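You operate a simulated robot arm through the tools that you are given. There is no shell and no other tool. Be economical: measure what you need, move in short steps, check, and stop when the job is done.

Carry out the task below with a simulated robot arm. There is one attempt and no reset: what you move stays moved.

Task
Raise the counter to 85 cm; the crumb brush juts over its edge.
Fine: move the brush on to the counter first; keep the leads slack; free the lock to wind, then lock it.
Where things are to end (x, y in the base frame): crumb brush within 60 mm of [790, 400].

It is judged by the outcome, as a careful person would: the job done as asked, and still so three seconds after it is handed in. It fails if anything else is knocked over, pushed out of place, dropped, spilled or broken.

Robot
A 7-joint arm with a two-finger parallel gripper, fixed in place. Base frame: the origin is at the foot of the arm, x ahead of it, y to its left, z up. Lengths are in mm, angles in rad, forces in N, time in s.
Its first joint turns from -2.897 to 2.897 rad. Payload 4.4 kg.
The tool frame sits at the grasp point between the pads (the TCP): z along the fingers, y along the line on which they close. The tips reach 23 mm beyond it. Largest opening 94 mm; finger width 38, thickness 10; the body of the gripper, 54 by 96 mm, starts 39 mm behind the TCP.
Orientation is that of the tool frame in the base frame, as [roll, pitch, yaw] about the fixed x, y, z axes, in that order (R = Rz(yaw) Ry(pitch) Rx(roll)). With the fingers straight down and closing along the base's y, the tool's x points along the base's -x, its y along +y and its z along -z.

Tools
- The arm moves only by the tool step_arm. Its argument "rows" is a list of rows, each a list of 3 entries, a list of its own where there are three numbers: the gripper command, from -1 (fully open) to 1 (shut), values between in proportion, then the shift along the base's x, y, z in mm, then the turn, a rotation vector about the base's x, y, z in rad. In form: [[jaw, [tx, ty, tz], [ax, ay, az]], ...]. A call has 1 to 20 rows; each row is the pose to reach, as a shift and turn from the pose commanded when the call began. A row lasts 0.2 s, in which the tool goes at most 50 mm and 0.15 rad; a call with a longer step from one row to the next is refused whole, and so is a gripper value outside its range. A pose out of reach is approached as far as the arm can. The call stops where the force on the tool passes 40 N (or 10 N more than at its start, if that is more) or the arm is blocked; 0.2 s more then pass. Each finger travels about 72 mm/s and halts on what it meets, pressing with about 22 N; the grip force reading is that of the motor and also rises with nothing between the fingers. The clock runs only during rows and for 0.2 s after the last one: add rows that repeat a pose to give the fingers time. The reply holds the time, the measured pose of the TCP, the force on the tool along the base axes, the opening and the grip force, in the units named above and with some noise, with the torque about the TCP (base axes, N m) and any sound that the robot's microphone picked up.
- Cameras (640 x 400 px; columns grow to the right, rows downward): "scene" is fixed at [54.3, -506.5, 1251.9]; the picture's right is [0.67, -0.74, 0.00], its down [-0.27, -0.24, -0.93] and it looks along [0.69, 0.63, -0.36] (base axes); focal length 333 px, centre (320, 200). "wrist" rides on the gripper at [86, 16, -75] in the tool frame; the picture's right is [-0.18, 0.98, 0.00], its down [-0.58, -0.11, -0.81] and it looks along [-0.79, -0.15, 0.59] (tool axes); focal length 243 px, centre (320, 200). There is no depth. A picture from a camera that has moved, and an enlarged one, comes with that camera's place and axes in the base frame and with its lens. The place of the scene camera against the robot may be out by one fixed shift of up to 12 mm in any direction.
- snapshot(camera): a new picture of that camera. No time passes.
- zoom(camera, box): a new picture of the part [left, top, right, bottom] of that camera's present view, enlarged. No time passes.
- job_done(): hands the job in; it is judged then, once.

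Go step by step. Nothing tells you positions but the pictures and the camera data: compare them with the known pose of the tool, close in by small moves and look again before you grip or let go. The budget is 120 turns and 68 pictures, counting those below and the enlarged ones. Unless the task says otherwise, let go and move clear before handing in, and close with one line.

The tools are called by a JSON object that holds its "method" and its "body". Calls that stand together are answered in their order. step_arm: Moves the arm, as the interface text tells. Its arguments: {"type":"object","properties":{"rows":{"type":"array","items":{"type":"array"}}},"required":["rows"]} The other tools are called the same way: snapshot (camera) takes a picture; zoom (camera, box) takes an enlarged picture of a part of a camera's view; job_done () hands the job in.

At the start:

```text
t: 0.0
eef_pos: [661.4, -31.1, 1175.6]
tool_rot: [-3.141, 0.001, 3.141]
contact_force: [-0.1, -0.4, 0.5]
ft_torque: [-0.01, 0.0, 0.04]
grip_width: 94.1
gripper_force: 0.0
```

scene: 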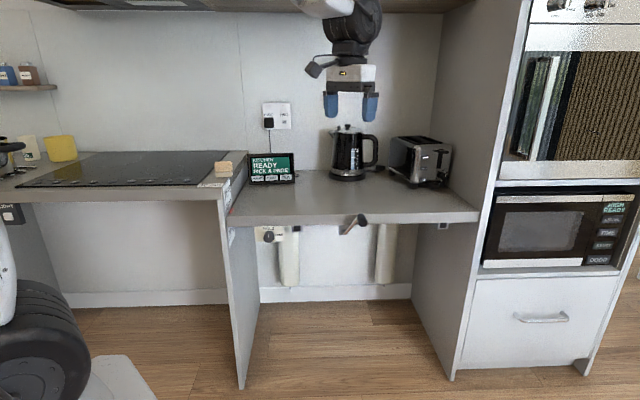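
wrist: 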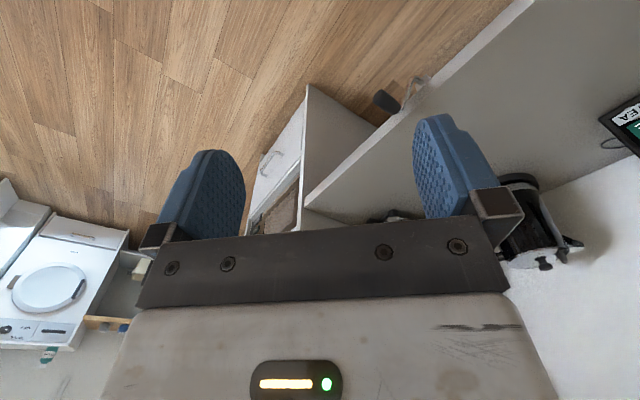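

I see a height-adjustable counter with a kettle, toaster and sign on it, and a crank and a knob under its front edge. I'll zoom in to identify the brush, lock, crank and any height scale.

{"method": "zoom", "body": {"camera": "scene", "box": [190, 130, 310, 205]}}

{"method": "zoom", "body": {"camera": "scene", "box": [220, 190, 380, 290]}}

{"method": "zoom", "body": {"camera": "scene", "box": [320, 110, 500, 240]}}

{"method": "zoom", "body": {"camera": "scene", "box": [240, 90, 320, 190]}}

```text
5.33 times, centred on (250, 168) of scene
camera zoom: at [54.3, -506.5, 1251.9], right [0.67, -0.74, 0.0], down [-0.27, -0.24, -0.93], along [0.69, 0.63, -0.36], focal length 1776 px, centre (693, 373)
```

zoom: 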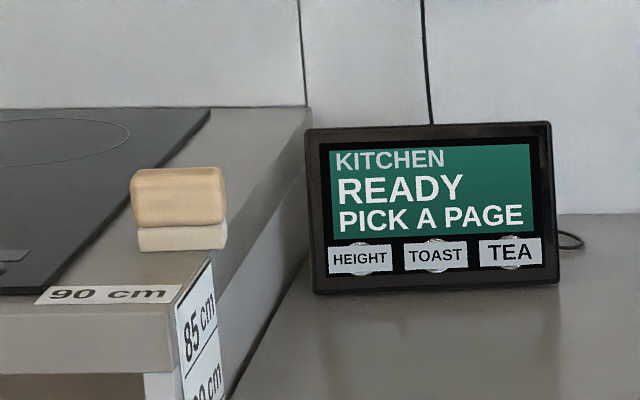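

```text
4.00 times, centred on (300, 240) of scene
camera zoom: at [54.3, -506.5, 1251.9], right [0.67, -0.74, 0.0], down [-0.27, -0.24, -0.93], along [0.69, 0.63, -0.36], focal length 1332 px, centre (400, 40)
```

zoom: 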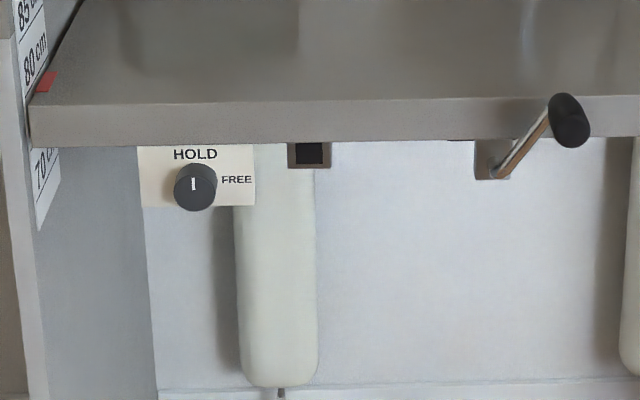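

```text
3.08 times, centred on (410, 175) of scene
camera zoom: at [54.3, -506.5, 1251.9], right [0.67, -0.74, 0.0], down [-0.27, -0.24, -0.93], along [0.69, 0.63, -0.36], focal length 1024 px, centre (43, 277)
```

zoom: 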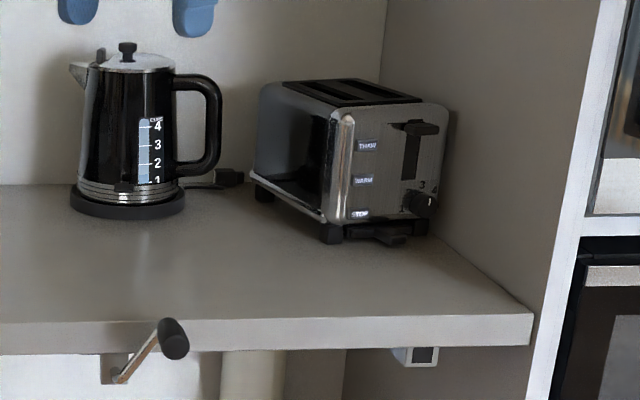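

```text
4.00 times, centred on (280, 140) of scene
camera zoom: at [54.3, -506.5, 1251.9], right [0.67, -0.74, 0.0], down [-0.27, -0.24, -0.93], along [0.69, 0.63, -0.36], focal length 1332 px, centre (480, 440)
```

zoom: 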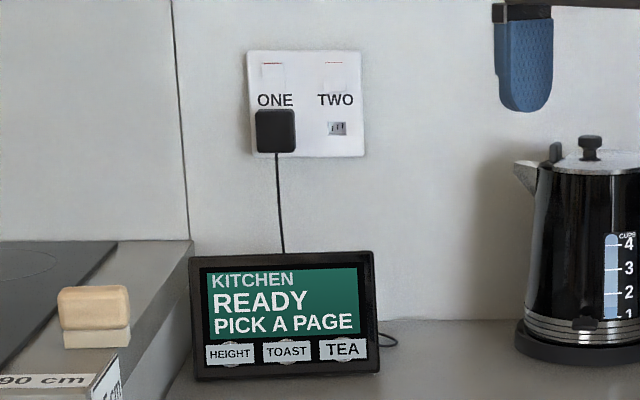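

The brush is on the fixed 90 cm worktop, near (680, 505), and overhangs the edge. The movable counter is to its right at about 77 cm, with the HOLD/FREE knob and the crank under its front edge. I'll move the wrist camera over to look at the brush.

{"method": "step_arm", "body": {"rows": [[-1, [-20, 45, 0], [0, 0, 0]], [-1, [-40, 90, 0], [0, 0, 0]], [-1, [-55, 135, 0], [0, 0, 0]], [-1, [-70, 180, 0], [0, 0, 0]], [-1, [-80, 225, 0], [0, 0, 0]], [-1, [-90, 270, 0], [0, 0, 0]], [-1, [-100, 315, 0], [0, 0, 0]], [-1, [-100, 360, 0], [0, 0, 0]], [-1, [-100, 405, 0], [0, 0, 0]], [-1, [-100, 450, 0], [0, 0, 0]], [-1, [-100, 480, 0], [0, 0, 0]], [-1, [-100, 480, 0], [0, 0, 0]]]}}

{"method": "snapshot", "body": {"camera": "wrist"}}

{"method": "zoom", "body": {"camera": "scene", "box": [205, 150, 255, 270]}}

{"method": "zoom", "body": {"camera": "scene", "box": [320, 200, 400, 250]}}

```text
t: 2.6
eef_pos: [560.9, 449.7, 1174.9]
tool_rot: [-3.141, 0.0, -3.141]
contact_force: [0.3, 1.0, -0.9]
ft_torque: [0.02, -0.02, 0.02]
grip_width: 93.8
gripper_force: 0.0
```

```text
61 pictures are left
camera wrist: at [474.6, 465.3, 1249.9], right [0.18, 0.98, 0.0], down [0.58, -0.11, 0.81], along [0.79, -0.15, -0.59], focal length 243 px, centre (320, 200)
```

wrist: 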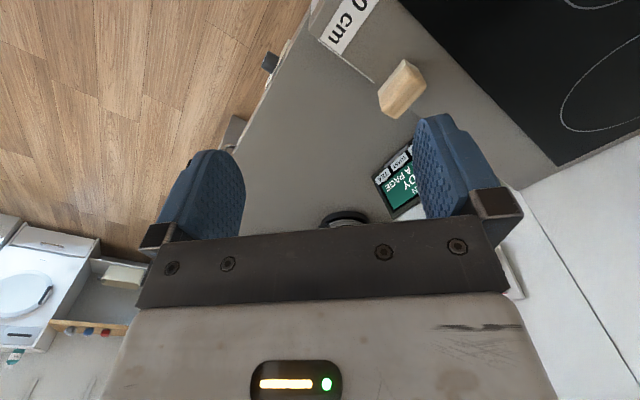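

```text
3.33 times, centred on (230, 210) of scene
camera zoom: at [54.3, -506.5, 1251.9], right [0.67, -0.74, 0.0], down [-0.27, -0.24, -0.93], along [0.69, 0.63, -0.36], focal length 1110 px, centre (620, 167)
```

zoom: 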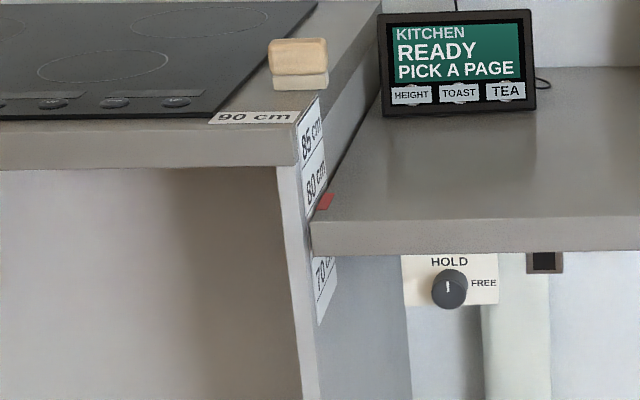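

```text
8.00 times, centred on (360, 225) of scene
camera zoom: at [54.3, -506.5, 1251.9], right [0.67, -0.74, 0.0], down [-0.27, -0.24, -0.93], along [0.69, 0.63, -0.36], focal length 2664 px, centre (0, 0)
```

zoom: 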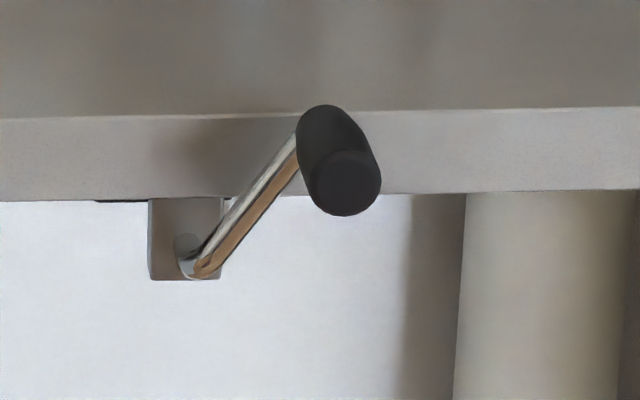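

The brush is a wooden block near (672, 533) with its bottom at z = 900. I'll zoom in to get its orientation and size.

{"method": "zoom", "body": {"camera": "wrist", "box": [340, 30, 460, 130]}}

{"method": "zoom", "body": {"camera": "scene", "box": [200, 145, 250, 195]}}

```text
4.00 times, centred on (400, 80) of wrist
camera zoom: at [474.6, 465.3, 1249.9], right [0.18, 0.98, 0.0], down [0.58, -0.11, 0.81], along [0.79, -0.15, -0.59], focal length 970 px, centre (0, 680)
```

zoom: 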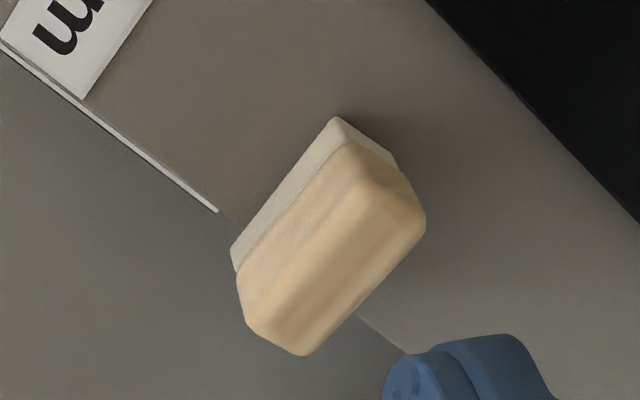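

```text
8.00 times, centred on (225, 170) of scene
camera zoom: at [54.3, -506.5, 1251.9], right [0.67, -0.74, 0.0], down [-0.27, -0.24, -0.93], along [0.69, 0.63, -0.36], focal length 2664 px, centre (1080, 440)
```

zoom: 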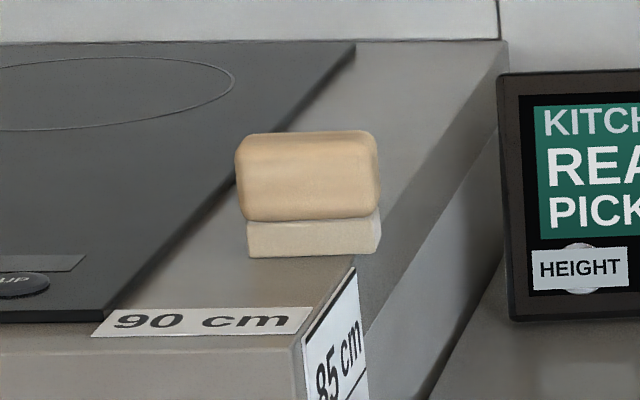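

The brush is about 66 × 42 × 45 mm, with its long axis at about -38° and its centre near (676, 536). I'll turn the tool to close across its short side and hover above it.

{"method": "step_arm", "body": {"rows": [[-1, [20, 15, -30], [0, 0, -0.132]], [-1, [40, 30, -60], [0, 0, -0.264]], [-1, [60, 45, -90], [0, 0, -0.396]], [-1, [80, 60, -115], [0, 0, -0.528]], [-1, [100, 75, -135], [0, 0, -0.66]], [-1, [115, 87, -150], [0, 0, -0.66]], [-1, [115, 87, -150], [0, 0, -0.66]]]}}

{"method": "snapshot", "body": {"camera": "wrist"}}

{"method": "snapshot", "body": {"camera": "scene"}}

```text
t: 4.2
eef_pos: [675.8, 535.7, 1024.7]
tool_rot: [3.141, 0.0, 2.482]
contact_force: [0.1, 0.7, 0.3]
ft_torque: [-0.03, 0.02, 0.0]
grip_width: 94.3
gripper_force: 0.0
```

```text
56 pictures are left
camera wrist: at [616.8, 602.1, 1099.2], right [0.75, 0.66, 0.0], down [0.39, -0.44, 0.81], along [0.53, -0.6, -0.59], focal length 243 px, centre (320, 200)
```

wrist: 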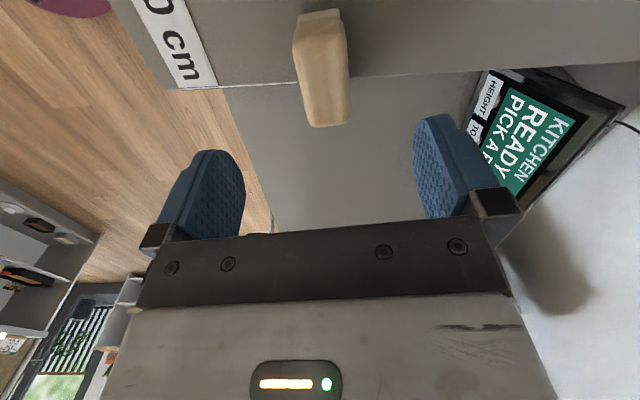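

```text
55 pictures are left
```

scene: 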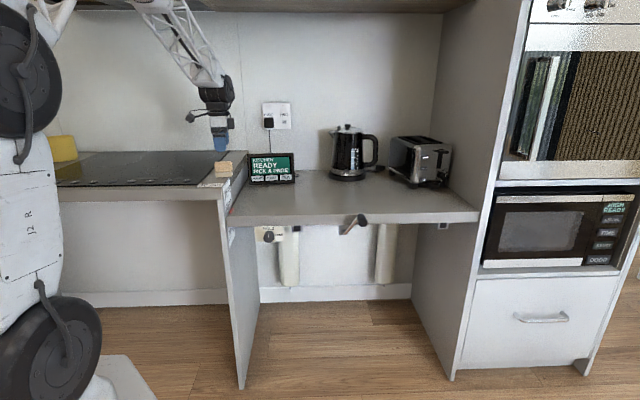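

The brush lines up between the fingers to within a few millimetres. I'll shift slightly and go down to just above grasp height.

{"method": "step_arm", "body": {"rows": [[-1, [-3, 6, -30], [0, 0, 0]], [-1, [-3, 6, -60], [0, 0, 0]], [-1, [-3, 6, -80], [0, 0, 0]], [-1, [-3, 6, -92], [0, 0, 0]], [-1, [-3, 6, -92], [0, 0, 0]]]}}

{"method": "snapshot", "body": {"camera": "wrist"}}

{"method": "zoom", "body": {"camera": "scene", "box": [190, 125, 270, 190]}}

```text
t: 5.4
eef_pos: [672.5, 542.5, 932.0]
tool_rot: [-3.141, -0.002, 2.482]
contact_force: [0.5, -1.0, 0.2]
ft_torque: [0.05, 0.0, -0.04]
grip_width: 93.8
gripper_force: 0.1
```

```text
54 pictures are left
camera wrist: at [613.2, 608.3, 1007.9], right [0.75, 0.66, 0.0], down [0.39, -0.44, 0.81], along [0.54, -0.6, -0.59], focal length 243 px, centre (320, 200)
```

wrist: 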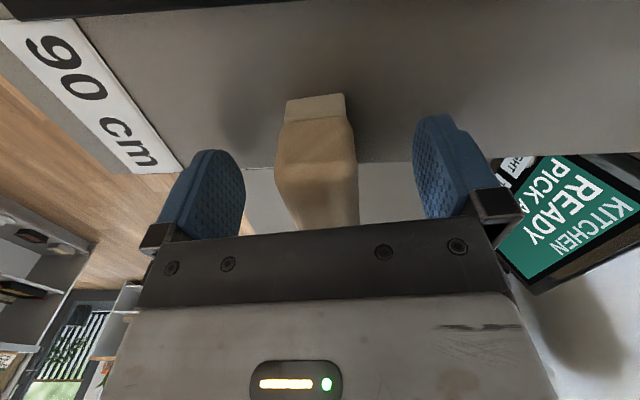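

```text
6.15 times, centred on (230, 158) of scene
camera zoom: at [54.3, -506.5, 1251.9], right [0.67, -0.74, 0.0], down [-0.27, -0.24, -0.93], along [0.69, 0.63, -0.36], focal length 2049 px, centre (874, 462)
```

zoom: 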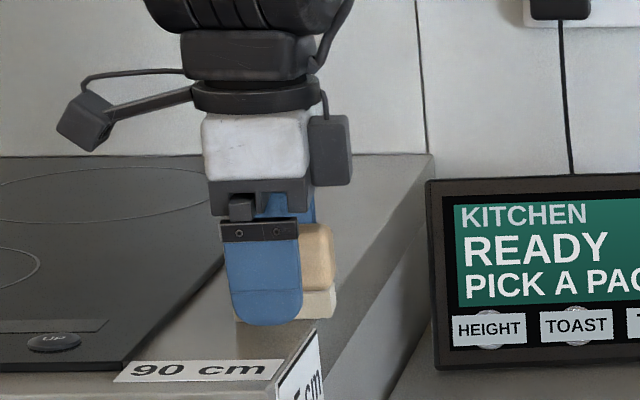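

The fingers straddle the brush, but it sits about 8 mm further along its long axis. I'll shift, close and lift a little.

{"method": "step_arm", "body": {"rows": [[-1, [6, -5, 2], [0, 0, 0]], [0, [6, -5, 2], [0, 0, 0]], [0.4, [6, -5, 2], [0, 0, 0]], [1, [6, -5, 2], [0, 0, 0]], [1, [6, -5, 2], [0, 0, 0]], [1, [6, -5, 2], [0, 0, 0]], [1, [6, -5, 2], [0, 0, 0]], [1, [6, -5, 30], [0, 0, 0]], [1, [6, -5, 60], [0, 0, 0]], [1, [6, -5, 60], [0, 0, 0]]]}}

{"method": "snapshot", "body": {"camera": "wrist"}}

{"method": "zoom", "body": {"camera": "scene", "box": [190, 105, 290, 190]}}

```text
t: 7.6
eef_pos: [678.6, 537.0, 991.7]
tool_rot: [-3.141, 0.001, 2.481]
contact_force: [-0.1, 1.0, -1.1]
ft_torque: [0.02, 0.03, 0.04]
grip_width: 31.6
gripper_force: 22.5
```

```text
52 pictures are left
camera wrist: at [619.8, 601.8, 1067.4], right [0.75, 0.66, 0.0], down [0.39, -0.44, 0.81], along [0.53, -0.6, -0.59], focal length 243 px, centre (320, 200)
```

wrist: 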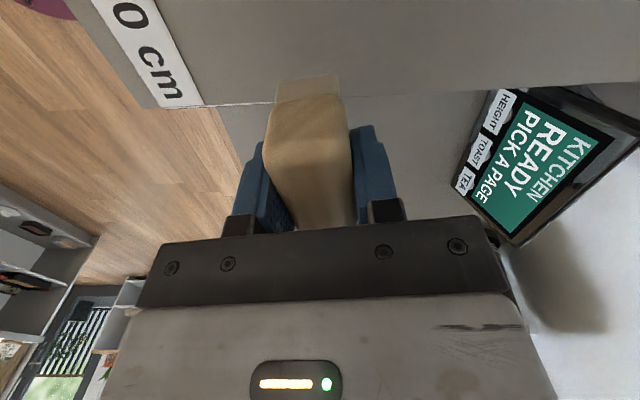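

```text
4.71 times, centred on (240, 148) of scene
camera zoom: at [54.3, -506.5, 1251.9], right [0.67, -0.74, 0.0], down [-0.27, -0.24, -0.93], along [0.69, 0.63, -0.36], focal length 1567 px, centre (696, 447)
```

zoom: 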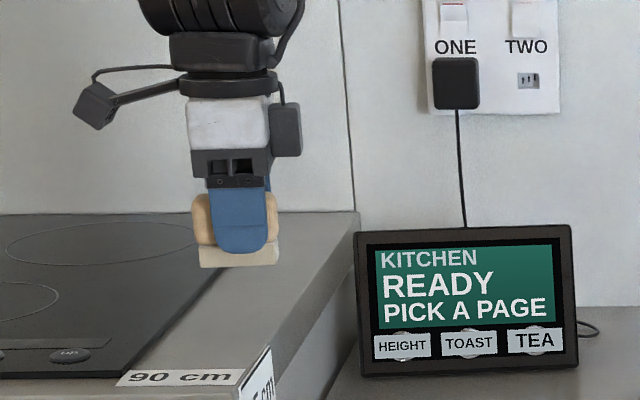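

The brush is held with about 34 mm from the TCP to its bottom. I'll carry it over the target at (790, 400) and go down part of the way.

{"method": "step_arm", "body": {"rows": [[1, [28, -34, 0], [0, 0, 0]], [1, [56, -68, 0], [0, 0, 0]], [1, [84, -102, 0], [0, 0, 0]], [1, [111, -137, 0], [0, 0, 0]], [1, [111, -137, -40], [0, 0, 0]], [1, [111, -137, -80], [0, 0, 0]], [1, [111, -137, -120], [0, 0, 0]], [1, [111, -137, -145], [0, 0, 0]], [1, [111, -137, -145], [0, 0, 0]]]}}

{"method": "snapshot", "body": {"camera": "wrist"}}

{"method": "snapshot", "body": {"camera": "scene"}}

```text
t: 9.6
eef_pos: [788.3, 399.7, 848.9]
tool_rot: [3.142, 0.0, 2.483]
contact_force: [-0.6, -0.2, 0.0]
ft_torque: [-0.02, -0.02, -0.02]
grip_width: 31.7
gripper_force: 22.1
```

```text
50 pictures are left
camera wrist: at [730.2, 464.8, 924.6], right [0.75, 0.66, 0.0], down [0.39, -0.44, 0.81], along [0.54, -0.6, -0.59], focal length 243 px, centre (320, 200)
```

wrist: 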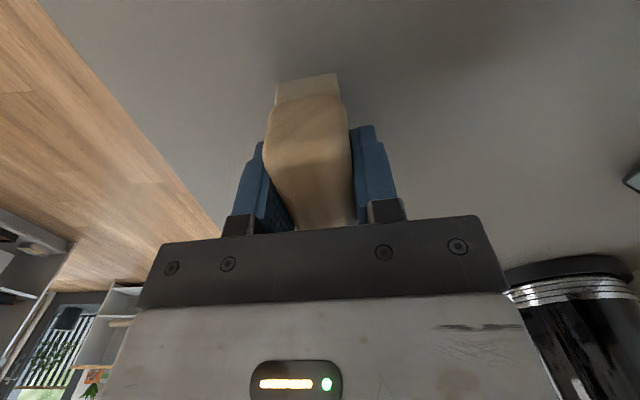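

```text
49 pictures are left
```

scene: 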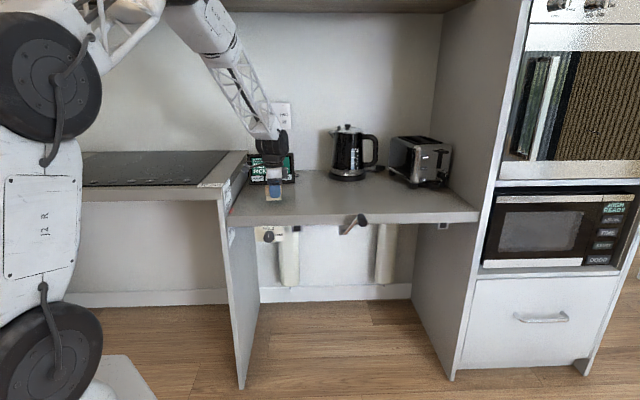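

It is over the counter about 129 mm behind the front edge. I'll lower it in small steps until it touches.

{"method": "step_arm", "body": {"rows": [[1, [1, 0, -15], [0, 0, 0]], [1, [1, 0, -22], [0, 0, 0]], [1, [1, 0, -27], [0, 0, 0]], [1, [1, 0, -31], [0, 0, 0]], [1, [1, 0, -34], [0, 0, 0]], [1, [1, 0, -36], [0, 0, 0]], [1, [1, 0, -36], [0, 0, 0]]]}}

{"method": "zoom", "body": {"camera": "scene", "box": [230, 150, 310, 230]}}

```text
t: 10.6
eef_pos: [790.9, 400.7, 822.7]
tool_rot: [3.14, 0.001, 2.481]
contact_force: [-1.4, -0.2, 3.5]
ft_torque: [-0.02, 0.04, -0.04]
grip_width: 31.4
gripper_force: 21.6
stopped in row 5: the force on the tool passed its limit at 47 N (the readings are from after the stop); the commanded pose is now the measured one
```

```text
5.00 times, centred on (270, 190) of scene
camera zoom: at [54.3, -506.5, 1251.9], right [0.67, -0.74, 0.0], down [-0.27, -0.24, -0.93], along [0.69, 0.63, -0.36], focal length 1665 px, centre (570, 250)
```

zoom: 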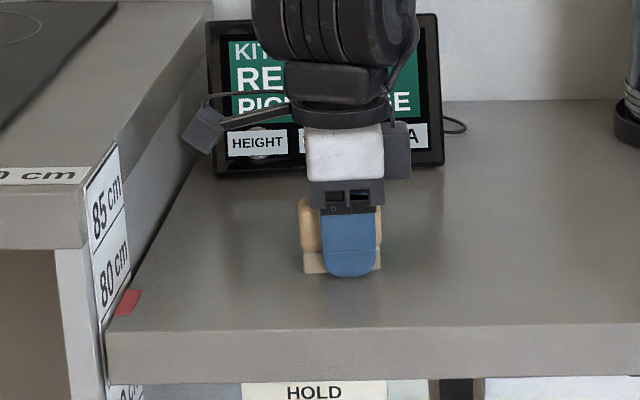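

The brush is on the counter at TCP z of about 822, which puts the counter near 78–79 cm. I'll release and lift straight up.

{"method": "step_arm", "body": {"rows": [[0.2, [0, 0, 0], [0, 0, 0]], [-0.5, [0, 0, 0], [0, 0, 0]], [-1, [0, 0, 0], [0, 0, 0]], [-1, [0, 0, 0], [0, 0, 0]], [-1, [0, 0, 0], [0, 0, 0]], [-1, [0, 0, 40], [0, 0, 0]], [-1, [0, 0, 85], [0, 0, 0]], [-1, [-30, -30, 120], [0, 0, 0]], [-1, [-65, -65, 120], [0, 0, 0]], [-1, [-100, -100, 120], [0, 0, 0]], [-1, [-135, -135, 120], [0, 0, 0]], [-1, [-170, -170, 120], [0, 0, 0]], [-1, [-205, -205, 120], [0, 0, 0]], [-1, [-205, -205, 120], [0, 0, 0]]]}}

{"method": "snapshot", "body": {"camera": "scene"}}

{"method": "snapshot", "body": {"camera": "wrist"}}

```text
refused: row 8 steps farther than a row can; nothing moved
```

```text
47 pictures are left
```

scene: 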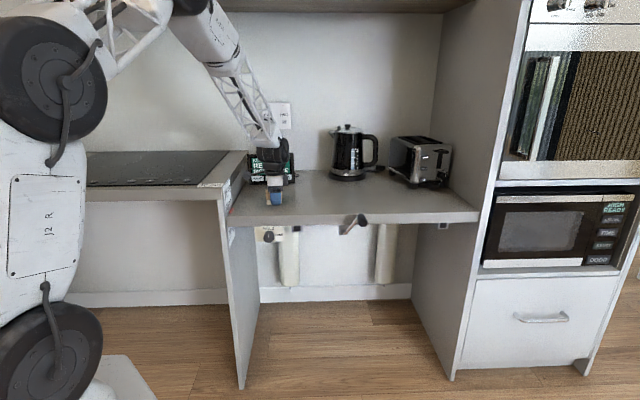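

```text
46 pictures are left
camera wrist: at [732.7, 466.0, 895.7], right [0.75, 0.66, 0.0], down [0.39, -0.44, 0.81], along [0.54, -0.6, -0.59], focal length 243 px, centre (320, 200)
```

wrist: 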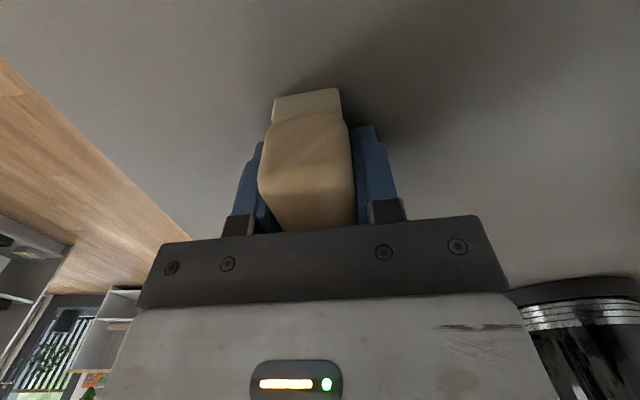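

The move was refused because one step was too long, so nothing moved. I'll repeat the release with smaller steps and only then back away.

{"method": "step_arm", "body": {"rows": [[0.2, [0, 0, 0], [0, 0, 0]], [-0.5, [0, 0, 0], [0, 0, 0]], [-1, [0, 0, 0], [0, 0, 0]], [-1, [0, 0, 0], [0, 0, 0]], [-1, [0, 0, 0], [0, 0, 0]], [-1, [0, 0, 40], [0, 0, 0]], [-1, [0, 0, 85], [0, 0, 0]], [-1, [0, 0, 120], [0, 0, 0]], [-1, [-32, -32, 120], [0, 0, 0]], [-1, [-64, -64, 120], [0, 0, 0]], [-1, [-96, -96, 120], [0, 0, 0]], [-1, [-128, -128, 120], [0, 0, 0]], [-1, [-160, -160, 120], [0, 0, 0]], [-1, [-190, -190, 120], [0, 0, 0]], [-1, [-190, -190, 120], [0, 0, 0]]]}}

```text
t: 13.8
eef_pos: [600.6, 211.1, 943.0]
tool_rot: [3.141, 0.002, 2.481]
contact_force: [0.4, -0.4, 0.2]
ft_torque: [-0.02, 0.03, 0.01]
grip_width: 94.0
gripper_force: 0.1
```

The brush is released. Next I'll yaw the tool so that pitching it forward points it squarely at the counter front, and check the scene.

{"method": "step_arm", "body": {"rows": [[-1, [-5, -5, 0], [0, 0, 0.147]], [-1, [-10, -10, 0], [0, 0, 0.294]], [-1, [-15, -15, 0], [0, 0, 0.441]], [-1, [-20, -20, 0], [0, 0, 0.588]], [-1, [-25, -25, 0], [0, 0, 0.735]], [-1, [-30, -30, 0], [0, 0, 0.882]], [-1, [-35, -35, 0], [0, 0, 1.029]], [-1, [-40, -40, 0], [0, 0, 1.176]], [-1, [-40, -40, 0], [0, 0, 1.323]], [-1, [-40, -40, 0], [0, 0, 1.47]], [-1, [-40, -40, 0], [0, 0, 1.47]]]}}

{"method": "snapshot", "body": {"camera": "scene"}}

{"method": "snapshot", "body": {"camera": "wrist"}}

```text
t: 16.2
eef_pos: [562.1, 169.4, 940.6]
tool_rot: [3.14, 0.002, -2.33]
contact_force: [-0.1, -0.9, 0.0]
ft_torque: [0.02, -0.01, 0.0]
grip_width: 94.0
gripper_force: 0.0
```

```text
45 pictures are left
```

scene: 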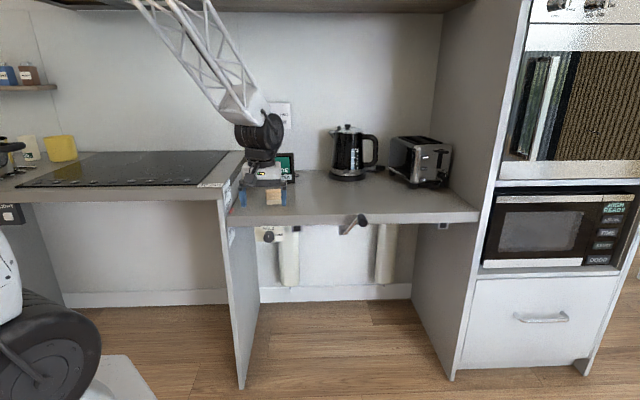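

```text
44 pictures are left
camera wrist: at [489.8, 117.9, 1015.6], right [-0.59, 0.81, 0.0], down [0.48, 0.35, 0.81], along [0.65, 0.47, -0.59], focal length 243 px, centre (320, 200)
```

wrist: 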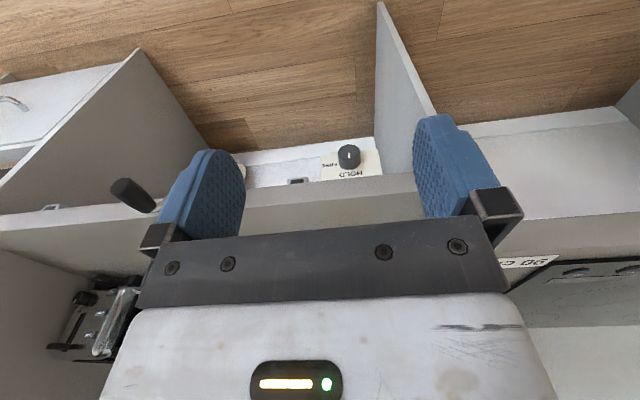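

The wrist view now shows the lock knob, the crank and the front edge. I'll zoom in for exact rays.

{"method": "zoom", "body": {"camera": "wrist", "box": [250, 120, 410, 220]}}

{"method": "zoom", "body": {"camera": "wrist", "box": [0, 120, 240, 270]}}

```text
4.00 times, centred on (330, 170) of wrist
camera zoom: at [489.8, 117.9, 1015.6], right [-0.59, 0.81, 0.0], down [0.48, 0.35, 0.81], along [0.65, 0.47, -0.59], focal length 970 px, centre (280, 320)
```

zoom: 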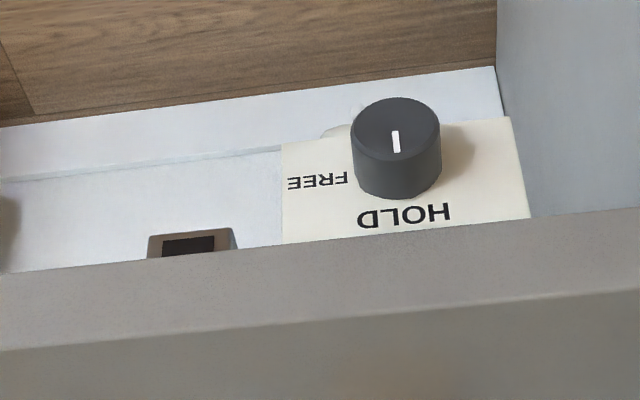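

```text
2.67 times, centred on (120, 195) of wrist
camera zoom: at [489.8, 117.9, 1015.6], right [-0.59, 0.81, 0.0], down [0.48, 0.35, 0.81], along [0.65, 0.47, -0.59], focal length 647 px, centre (853, 213)
```

zoom: 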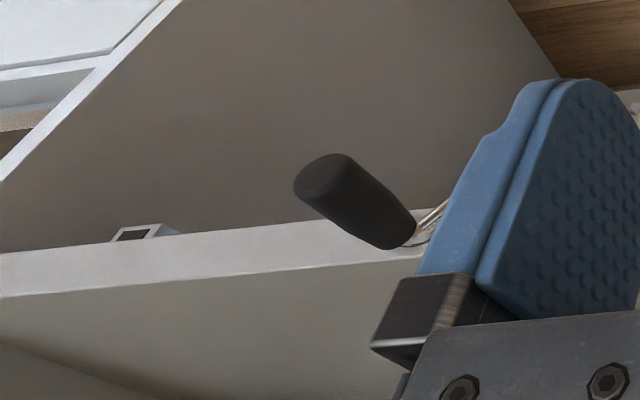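

The front edge runs at -45°, so the counter faces d = (0.707, 0.707); its edge is at d ≈ 737 and its underside at z ≈ 745. I'll pitch the tool up partway for a second view of the knob and crank.

{"method": "step_arm", "body": {"rows": [[-1, [-10, -10, -20], [0.1, -0.1, 0]], [-1, [-20, -20, -40], [0.2, -0.2, 0]], [-1, [-30, -30, -60], [0.3, -0.3, 0]], [-1, [-40, -40, -80], [0.4, -0.4, 0]], [-1, [-50, -50, -100], [0.5, -0.5, 0]], [-1, [-60, -60, -120], [0.6, -0.6, 0]], [-1, [-60, -60, -150], [0.7, -0.7, 0]], [-1, [-60, -60, -180], [0.8, -0.8, 0]], [-1, [-60, -60, -180], [0.8, -0.8, 0]]]}}

{"method": "snapshot", "body": {"camera": "wrist"}}

```text
t: 18.2
eef_pos: [502.2, 110.2, 760.7]
tool_rot: [-3.088, 1.133, -2.299]
contact_force: [-0.6, 0.0, 0.1]
ft_torque: [-0.03, -0.01, 0.02]
grip_width: 94.0
gripper_force: 0.1
```

```text
41 pictures are left
camera wrist: at [417.6, 46.0, 713.7], right [-0.65, 0.74, 0.14], down [-0.27, -0.41, 0.87], along [0.71, 0.53, 0.47], focal length 243 px, centre (320, 200)
```

wrist: 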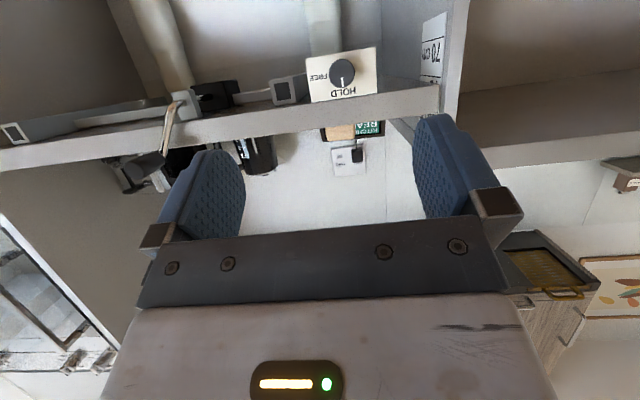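

This view from below shows the knob and crank clearly. I'll zoom in on both.

{"method": "zoom", "body": {"camera": "wrist", "box": [260, 40, 420, 140]}}

{"method": "zoom", "body": {"camera": "wrist", "box": [80, 60, 280, 200]}}

```text
4.00 times, centred on (340, 90) of wrist
camera zoom: at [417.6, 46.0, 713.7], right [-0.65, 0.74, 0.14], down [-0.27, -0.41, 0.87], along [0.71, 0.53, 0.47], focal length 970 px, centre (240, 640)
```

zoom: 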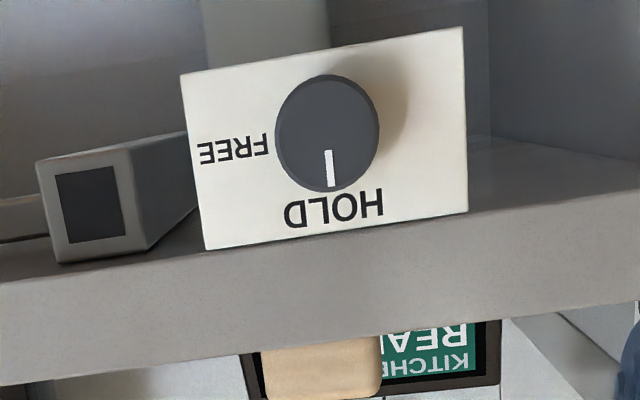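

```text
2.86 times, centred on (180, 130) of wrist
camera zoom: at [417.6, 46.0, 713.7], right [-0.65, 0.74, 0.14], down [-0.27, -0.41, 0.87], along [0.71, 0.53, 0.47], focal length 693 px, centre (720, 400)
```

zoom: 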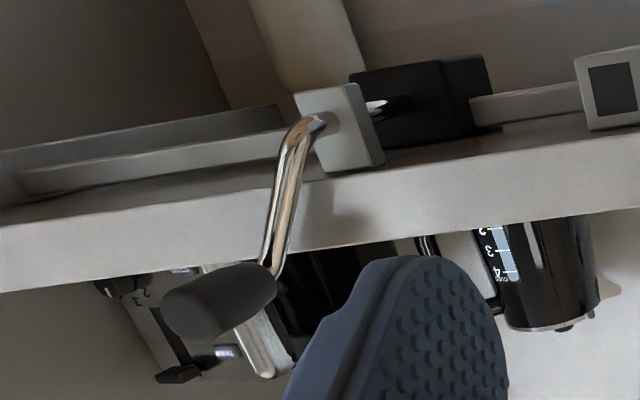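

The knob's front face is at about d = 701, a = 259, z = 723, where a = (x−y)/√2. It is 35 mm across and its panel is near d = 725. I'll level the tool and line it up on the knob axis with some standoff.

{"method": "step_arm", "body": {"rows": [[-1, [20, 25, -10], [0.081, -0.073, 0]], [-1, [45, 55, -20], [0.162, -0.146, 0]], [-1, [70, 85, -30], [0.243, -0.22, 0]], [-1, [95, 115, -38], [0.325, -0.293, 0]], [-1, [119, 145, -38], [0.325, -0.293, 0]], [-1, [119, 145, -38], [0.325, -0.293, 0]]]}}

{"method": "snapshot", "body": {"camera": "wrist"}}

{"method": "zoom", "body": {"camera": "scene", "box": [200, 170, 360, 270]}}

```text
t: 19.6
eef_pos: [621.5, 255.1, 721.9]
tool_rot: [-1.931, 1.567, -1.138]
contact_force: [0.8, 0.1, 0.7]
ft_torque: [-0.03, -0.02, -0.02]
grip_width: 94.1
gripper_force: 0.1
```

```text
38 pictures are left
camera wrist: at [556.8, 212.9, 636.1], right [-0.7, 0.69, 0.18], down [-0.49, -0.65, 0.58], along [0.52, 0.32, 0.79], focal length 243 px, centre (320, 200)
```

wrist: 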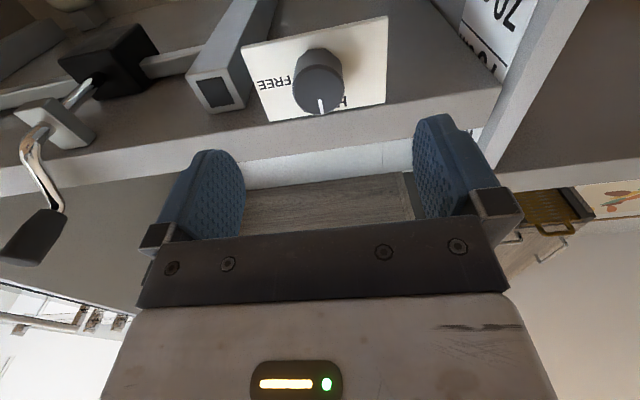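

```text
4.00 times, centred on (280, 220) of scene
camera zoom: at [54.3, -506.5, 1251.9], right [0.67, -0.74, 0.0], down [-0.27, -0.24, -0.93], along [0.69, 0.63, -0.36], focal length 1332 px, centre (480, 120)
```

zoom: 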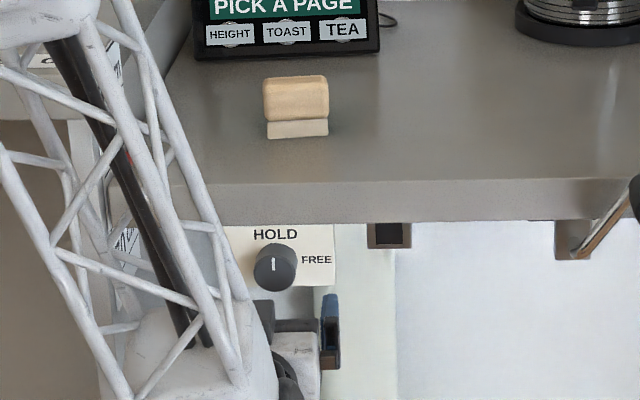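

The knob axis matches the tool to within about 2 mm. I'll advance to d ≈ 694 and close on the knob.

{"method": "step_arm", "body": {"rows": [[-1, [20, 21, 0], [0, 0, 0]], [-1, [40, 41, 0], [0, 0, 0]], [-1, [52, 53, 0], [0, 0, 0]], [0, [52, 53, 0], [0, 0, 0]], [1, [52, 53, 0], [0, 0, 0]], [1, [52, 53, 0], [0, 0, 0]], [1, [52, 53, 0], [0, 0, 0]]]}}

{"method": "snapshot", "body": {"camera": "wrist"}}

```text
t: 21.0
eef_pos: [675.1, 306.5, 722.0]
tool_rot: [-2.096, 1.568, -1.31]
contact_force: [19.9, -7.8, -9.4]
ft_torque: [0.01, 0.22, -0.58]
grip_width: 35.8
gripper_force: 22.3
stopped in row 6: the force on the tool passed its limit at 47 N (the readings are from after the stop); the commanded pose is now the measured one
```

```text
36 pictures are left
camera wrist: at [610.1, 265.8, 636.1], right [-0.7, 0.69, 0.18], down [-0.49, -0.65, 0.58], along [0.52, 0.32, 0.79], focal length 243 px, centre (320, 200)
```

wrist: 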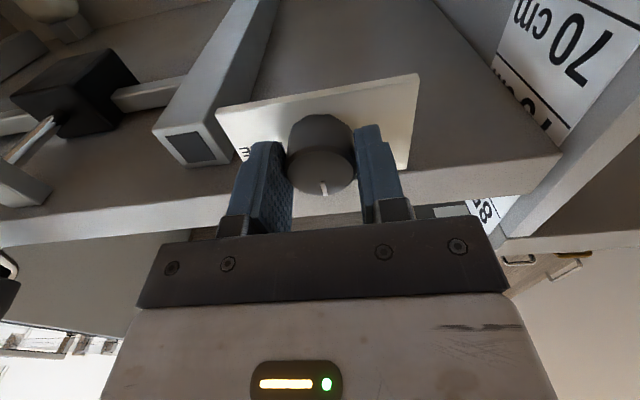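

The knob is gripped at 35.8 mm. I'll turn it clockwise as seen from the front, toward FREE.

{"method": "step_arm", "body": {"rows": [[1, [0, 0, 0], [0.09, 0.09, 0]], [1, [0, 0, 0], [0.18, 0.18, 0]], [1, [0, 0, 0], [0.27, 0.27, 0]], [1, [0, 0, 0], [0.36, 0.36, 0]], [1, [0, 0, 0], [0.45, 0.45, 0]], [1, [0, 0, 0], [0.54, 0.54, 0]], [1, [0, 0, 0], [0.63, 0.63, 0]], [1, [0, 0, 0], [0.72, 0.72, 0]]]}}

{"method": "snapshot", "body": {"camera": "wrist"}}

```text
t: 22.8
eef_pos: [673.2, 308.1, 722.8]
tool_rot: [1.566, 0.554, 2.36]
contact_force: [6.4, 5.0, 7.8]
ft_torque: [-0.39, 0.38, 0.07]
grip_width: 35.9
gripper_force: 45.1
```

```text
35 pictures are left
camera wrist: at [562.5, 313.2, 691.3], right [-0.26, 0.25, 0.93], down [-0.18, -0.96, 0.21], along [0.95, -0.11, 0.29], focal length 243 px, centre (320, 200)
```

wrist: 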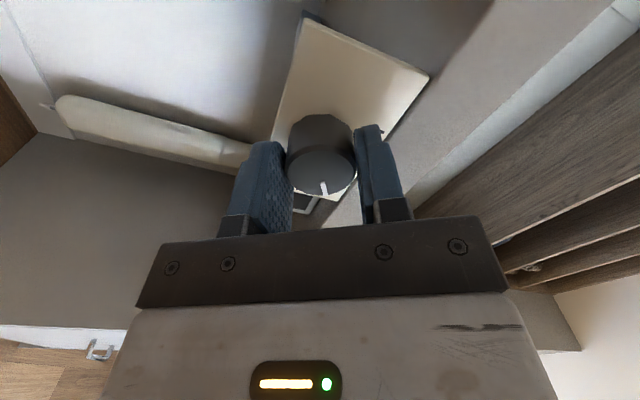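

The knob has turned with the gripper by about 58°. I'll continue to 90°.

{"method": "step_arm", "body": {"rows": [[1, [0, 0, 0], [0.09, 0.09, 0]], [1, [0, 0, 0], [0.18, 0.18, 0]], [1, [0, 0, 0], [0.27, 0.27, 0]], [1, [0, 0, 0], [0.36, 0.36, 0]], [1, [0, 0, 0], [0.41, 0.41, 0]]]}}

{"method": "snapshot", "body": {"camera": "wrist"}}

{"method": "zoom", "body": {"camera": "scene", "box": [220, 190, 380, 290]}}

```text
t: 23.7
eef_pos: [673.7, 308.6, 723.0]
tool_rot: [1.567, 0.142, 2.358]
contact_force: [-9.0, -3.3, 9.4]
ft_torque: [-0.31, 0.3, 0.06]
grip_width: 35.8
gripper_force: 44.8
stopped in row 4: the force on the tool passed its limit at 42 N (the readings are from after the stop); the commanded pose is now the measured one
```

```text
34 pictures are left
camera wrist: at [558.2, 317.4, 727.2], right [0.03, -0.03, 1.0], down [-0.15, -0.99, -0.03], along [0.99, -0.15, -0.03], focal length 243 px, centre (320, 200)
```

wrist: 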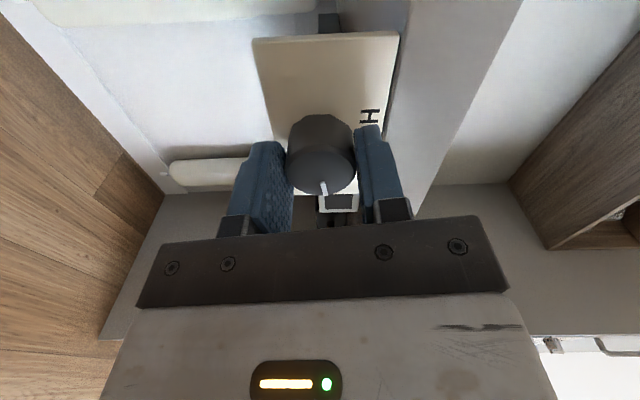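

```text
4.00 times, centred on (300, 240) of scene
camera zoom: at [54.3, -506.5, 1251.9], right [0.67, -0.74, 0.0], down [-0.27, -0.24, -0.93], along [0.69, 0.63, -0.36], focal length 1332 px, centre (400, 40)
```

zoom: 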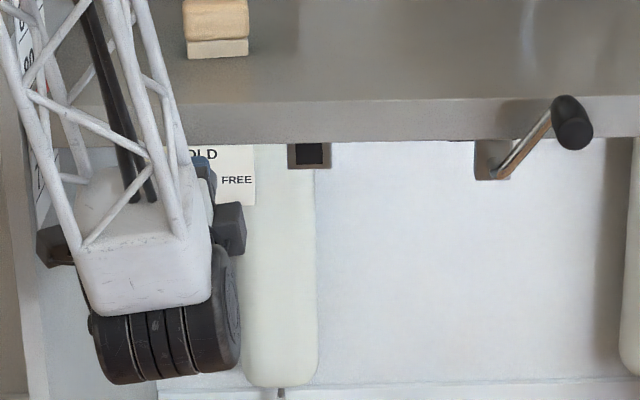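

About 8° remains; the stop came from side load. I'll finish the turn in small steps.

{"method": "step_arm", "body": {"rows": [[1, [0, 0, 0], [0.04, 0.04, 0]], [1, [0, 0, 0], [0.08, 0.08, 0]], [1, [0, 0, 0], [0.12, 0.12, 0]], [1, [0, 0, 0], [0.12, 0.12, 0]]]}}

```text
t: 24.7
eef_pos: [674.8, 307.9, 724.3]
tool_rot: [1.566, -0.031, 2.357]
contact_force: [-26.0, -10.2, 26.6]
ft_torque: [-0.23, -0.54, 0.24]
grip_width: 35.7
gripper_force: 45.0
```

The knob has reached its stop at FREE. I'll open a little, back straight out and check the pointer.

{"method": "step_arm", "body": {"rows": [[0, [0, 0, 0], [0, 0, 0]], [-0.3, [0, 0, 0], [0, 0, 0]], [-0.3, [0, 0, 0], [0, 0, 0]], [-0.3, [-30, -30, 0], [0, 0, 0]], [-0.3, [-60, -60, 0], [0, 0, 0]], [-0.3, [-90, -90, 0], [0, 0, 0]], [-0.3, [-90, -90, 0], [0, 0, 0]]]}}

{"method": "snapshot", "body": {"camera": "wrist"}}

```text
t: 26.3
eef_pos: [583.8, 217.8, 721.0]
tool_rot: [1.568, -0.029, 2.357]
contact_force: [0.0, -0.3, -0.1]
ft_torque: [0.02, 0.0, 0.0]
grip_width: 61.5
gripper_force: 0.0
```

```text
32 pictures are left
camera wrist: at [470.8, 225.3, 739.8], right [0.15, -0.15, 0.98], down [-0.16, -0.98, -0.13], along [0.98, -0.14, -0.17], focal length 243 px, centre (320, 200)
```

wrist: 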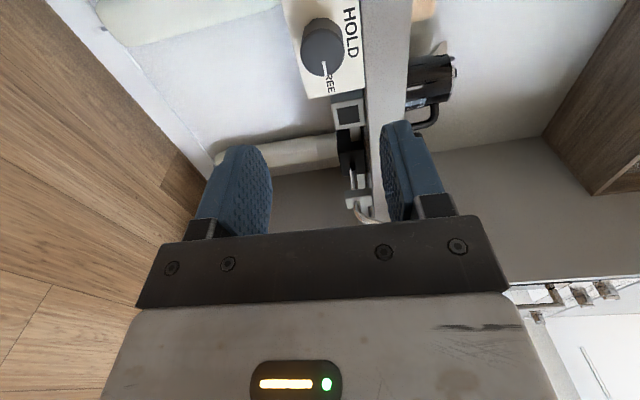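

The pointer is now at FREE. I'll roll the tool back and move across in front of the crank to measure it.

{"method": "step_arm", "body": {"rows": [[-0.3, [17, -23, 0], [-0.1028, -0.1028, 0]], [-0.3, [34, -46, 0], [-0.2056, -0.2056, 0]], [-0.3, [51, -69, 0], [-0.3084, -0.3084, 0]], [-0.3, [68, -92, 0], [-0.4112, -0.4112, 0]], [-0.3, [85, -115, 0], [-0.514, -0.514, 0]], [-0.3, [102, -138, 0], [-0.6168, -0.6168, 0]], [-0.3, [119, -161, 0], [-0.7196, -0.7196, 0]], [-0.3, [136, -184, 0], [-0.8224, -0.8224, 0]], [-0.3, [153, -207, 0], [-0.9252, -0.9252, 0]], [-0.3, [170, -230, 0], [-1.028, -1.028, 0]], [-0.3, [190, -256, 0], [-1.1308, -1.1308, 0]], [-0.3, [190, -256, 0], [-1.1308, -1.1308, 0]]]}}

{"method": "snapshot", "body": {"camera": "wrist"}}

{"method": "snapshot", "body": {"camera": "scene"}}

```text
t: 28.9
eef_pos: [775.0, -38.2, 723.7]
tool_rot: [-3.033, 1.57, -2.245]
contact_force: [-0.6, -0.2, -1.1]
ft_torque: [-0.03, -0.01, 0.03]
grip_width: 61.1
gripper_force: 0.0
```

```text
31 pictures are left
camera wrist: at [710.2, -80.1, 637.3], right [-0.7, 0.69, 0.18], down [-0.49, -0.65, 0.58], along [0.52, 0.32, 0.79], focal length 243 px, centre (320, 200)
```

wrist: 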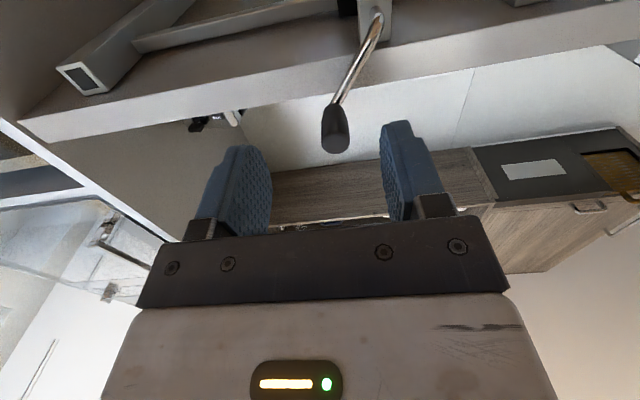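

```text
30 pictures are left
```

scene: 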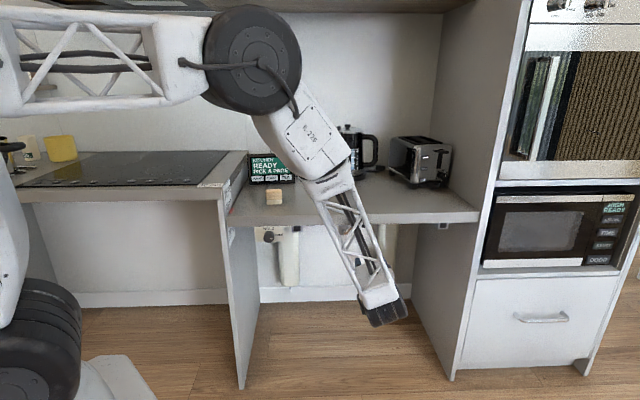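

{"method": "zoom", "body": {"camera": "wrist", "box": [260, 0, 460, 160]}}

```text
2.50 times, centred on (360, 80) of wrist
camera zoom: at [710.2, -80.1, 637.3], right [-0.7, 0.69, 0.18], down [-0.49, -0.65, 0.58], along [0.52, 0.32, 0.79], focal length 606 px, centre (220, 500)
```

zoom: 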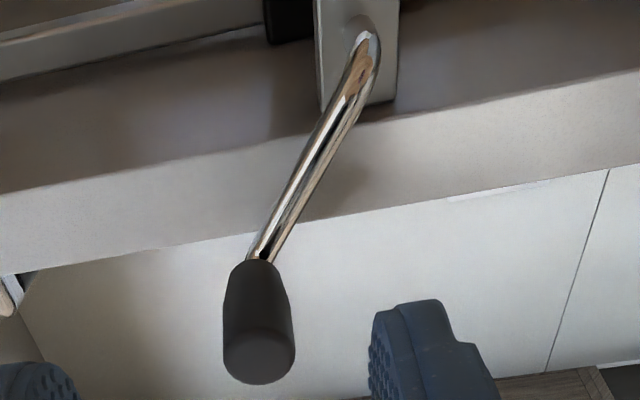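

The handle end is at a ≈ 572, d ≈ 643, z ≈ 804 and runs along d to about 705. The crank axis is at a ≈ 516, z ≈ 727, giving a radius of about 95. I'll raise the tool in line with the handle.

{"method": "step_arm", "body": {"rows": [[-1, [8, 10, 30], [0, 0, 0]], [-1, [16, 20, 60], [0, 0, 0]], [-1, [25, 30, 80], [0, 0, 0]], [-1, [25, 30, 80], [0, 0, 0]]]}}

{"method": "snapshot", "body": {"camera": "wrist"}}

```text
t: 29.9
eef_pos: [799.6, -7.7, 803.8]
tool_rot: [2.568, 1.568, -2.928]
contact_force: [1.4, 0.3, -0.8]
ft_torque: [0.0, 0.01, 0.0]
grip_width: 94.0
gripper_force: 0.1
```

```text
28 pictures are left
camera wrist: at [733.7, -49.2, 718.5], right [-0.7, 0.69, 0.19], down [-0.49, -0.65, 0.58], along [0.52, 0.32, 0.79], focal length 243 px, centre (320, 200)
```

wrist: 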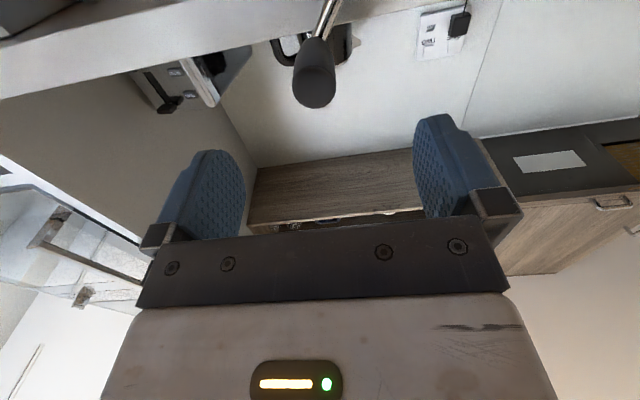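

The handle is aligned with the tool at a ≈ 571, z ≈ 804. I'll advance 100 mm and grip it.

{"method": "step_arm", "body": {"rows": [[-1, [25, 25, 0], [0, 0, 0]], [-1, [50, 50, 0], [0, 0, 0]], [-1, [71, 70, 0], [0, 0, 0]], [-0.3, [71, 70, 0], [0, 0, 0]], [0, [71, 70, 0], [0, 0, 0]], [0.3, [71, 70, 0], [0, 0, 0]], [1, [71, 70, 0], [0, 0, 0]], [1, [71, 70, 0], [0, 0, 0]]]}}

{"method": "snapshot", "body": {"camera": "wrist"}}

```text
t: 31.7
eef_pos: [869.4, 62.3, 804.1]
tool_rot: [2.666, 1.567, -2.829]
contact_force: [5.3, 3.4, 0.1]
ft_torque: [0.08, -0.07, -0.4]
grip_width: 29.0
gripper_force: 45.1
```

```text
27 pictures are left
camera wrist: at [804.4, 21.2, 718.4], right [-0.7, 0.69, 0.19], down [-0.49, -0.65, 0.58], along [0.52, 0.32, 0.79], focal length 243 px, centre (320, 200)
```

wrist: 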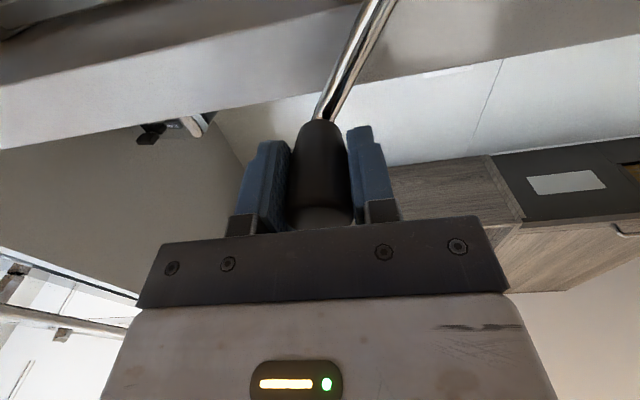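

The handle is gripped. I'll test a short clockwise arc to see the resistance and which way the counter moves.

{"method": "step_arm", "body": {"rows": [[1, [6.9, -6.9, -7.8], [0, 0, 0]], [1, [12.7, -12.7, -16.8], [0, 0, 0]], [1, [18, -18, -27], [0, 0, 0]], [1, [22, -22, -37.8], [0, 0, 0]], [1, [22, -22, -37.8], [0, 0, 0]]]}}

{"method": "zoom", "body": {"camera": "scene", "box": [205, 160, 285, 260]}}

```text
t: 32.9
eef_pos: [892.2, 38.7, 767.7]
tool_rot: [2.934, 1.567, -2.56]
contact_force: [32.0, 11.4, 4.3]
ft_torque: [0.01, -0.07, -0.28]
grip_width: 29.3
gripper_force: 45.0
```

```text
4.00 times, centred on (245, 210) of scene
camera zoom: at [54.3, -506.5, 1251.9], right [0.67, -0.74, 0.0], down [-0.27, -0.24, -0.93], along [0.69, 0.63, -0.36], focal length 1332 px, centre (620, 160)
```

zoom: 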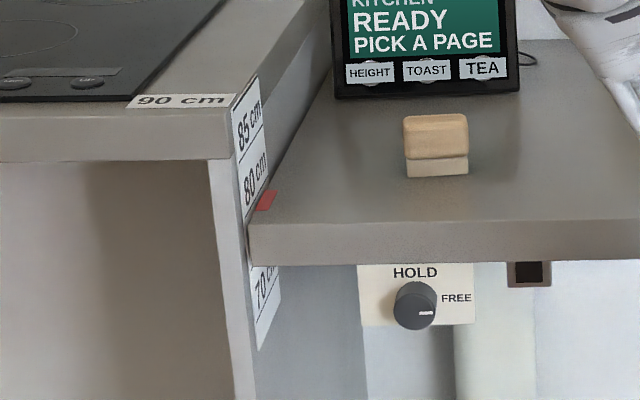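

It turns clockwise with moderate force, and the counter seems to have risen slightly. I'll continue the arc with a refined circle: centre a ≈ 518, z ≈ 726, R ≈ 95.

{"method": "step_arm", "body": {"rows": [[1, [6.6, -6.6, -21.5], [0, 0, 0]], [1, [7.5, -7.5, -45.7], [0, 0, 0]], [1, [3.9, -3.9, -69.3], [0, 0, 0]], [1, [-4.0, 4.0, -90.7], [0, 0, 0]], [1, [-15.8, 15.8, -108.4], [0, 0, 0]], [1, [-15.8, 15.8, -108.4], [0, 0, 0]]]}}

{"method": "zoom", "body": {"camera": "scene", "box": [205, 160, 285, 260]}}

```text
t: 33.6
eef_pos: [896.1, 35.4, 713.2]
tool_rot: [2.406, 1.565, -3.083]
contact_force: [-9.3, 10.1, 4.4]
ft_torque: [-0.5, 0.54, -0.66]
grip_width: 29.6
gripper_force: 45.0
stopped in row 3: the force on the tool passed its limit at 52 N (the readings are from after the stop); the commanded pose is now the measured one
```

```text
4.00 times, centred on (245, 210) of scene
camera zoom: at [54.3, -506.5, 1251.9], right [0.67, -0.74, 0.0], down [-0.27, -0.24, -0.93], along [0.69, 0.63, -0.36], focal length 1332 px, centre (620, 160)
```

zoom: 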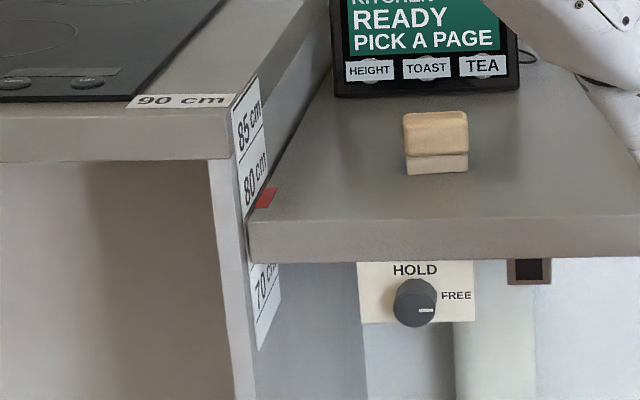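

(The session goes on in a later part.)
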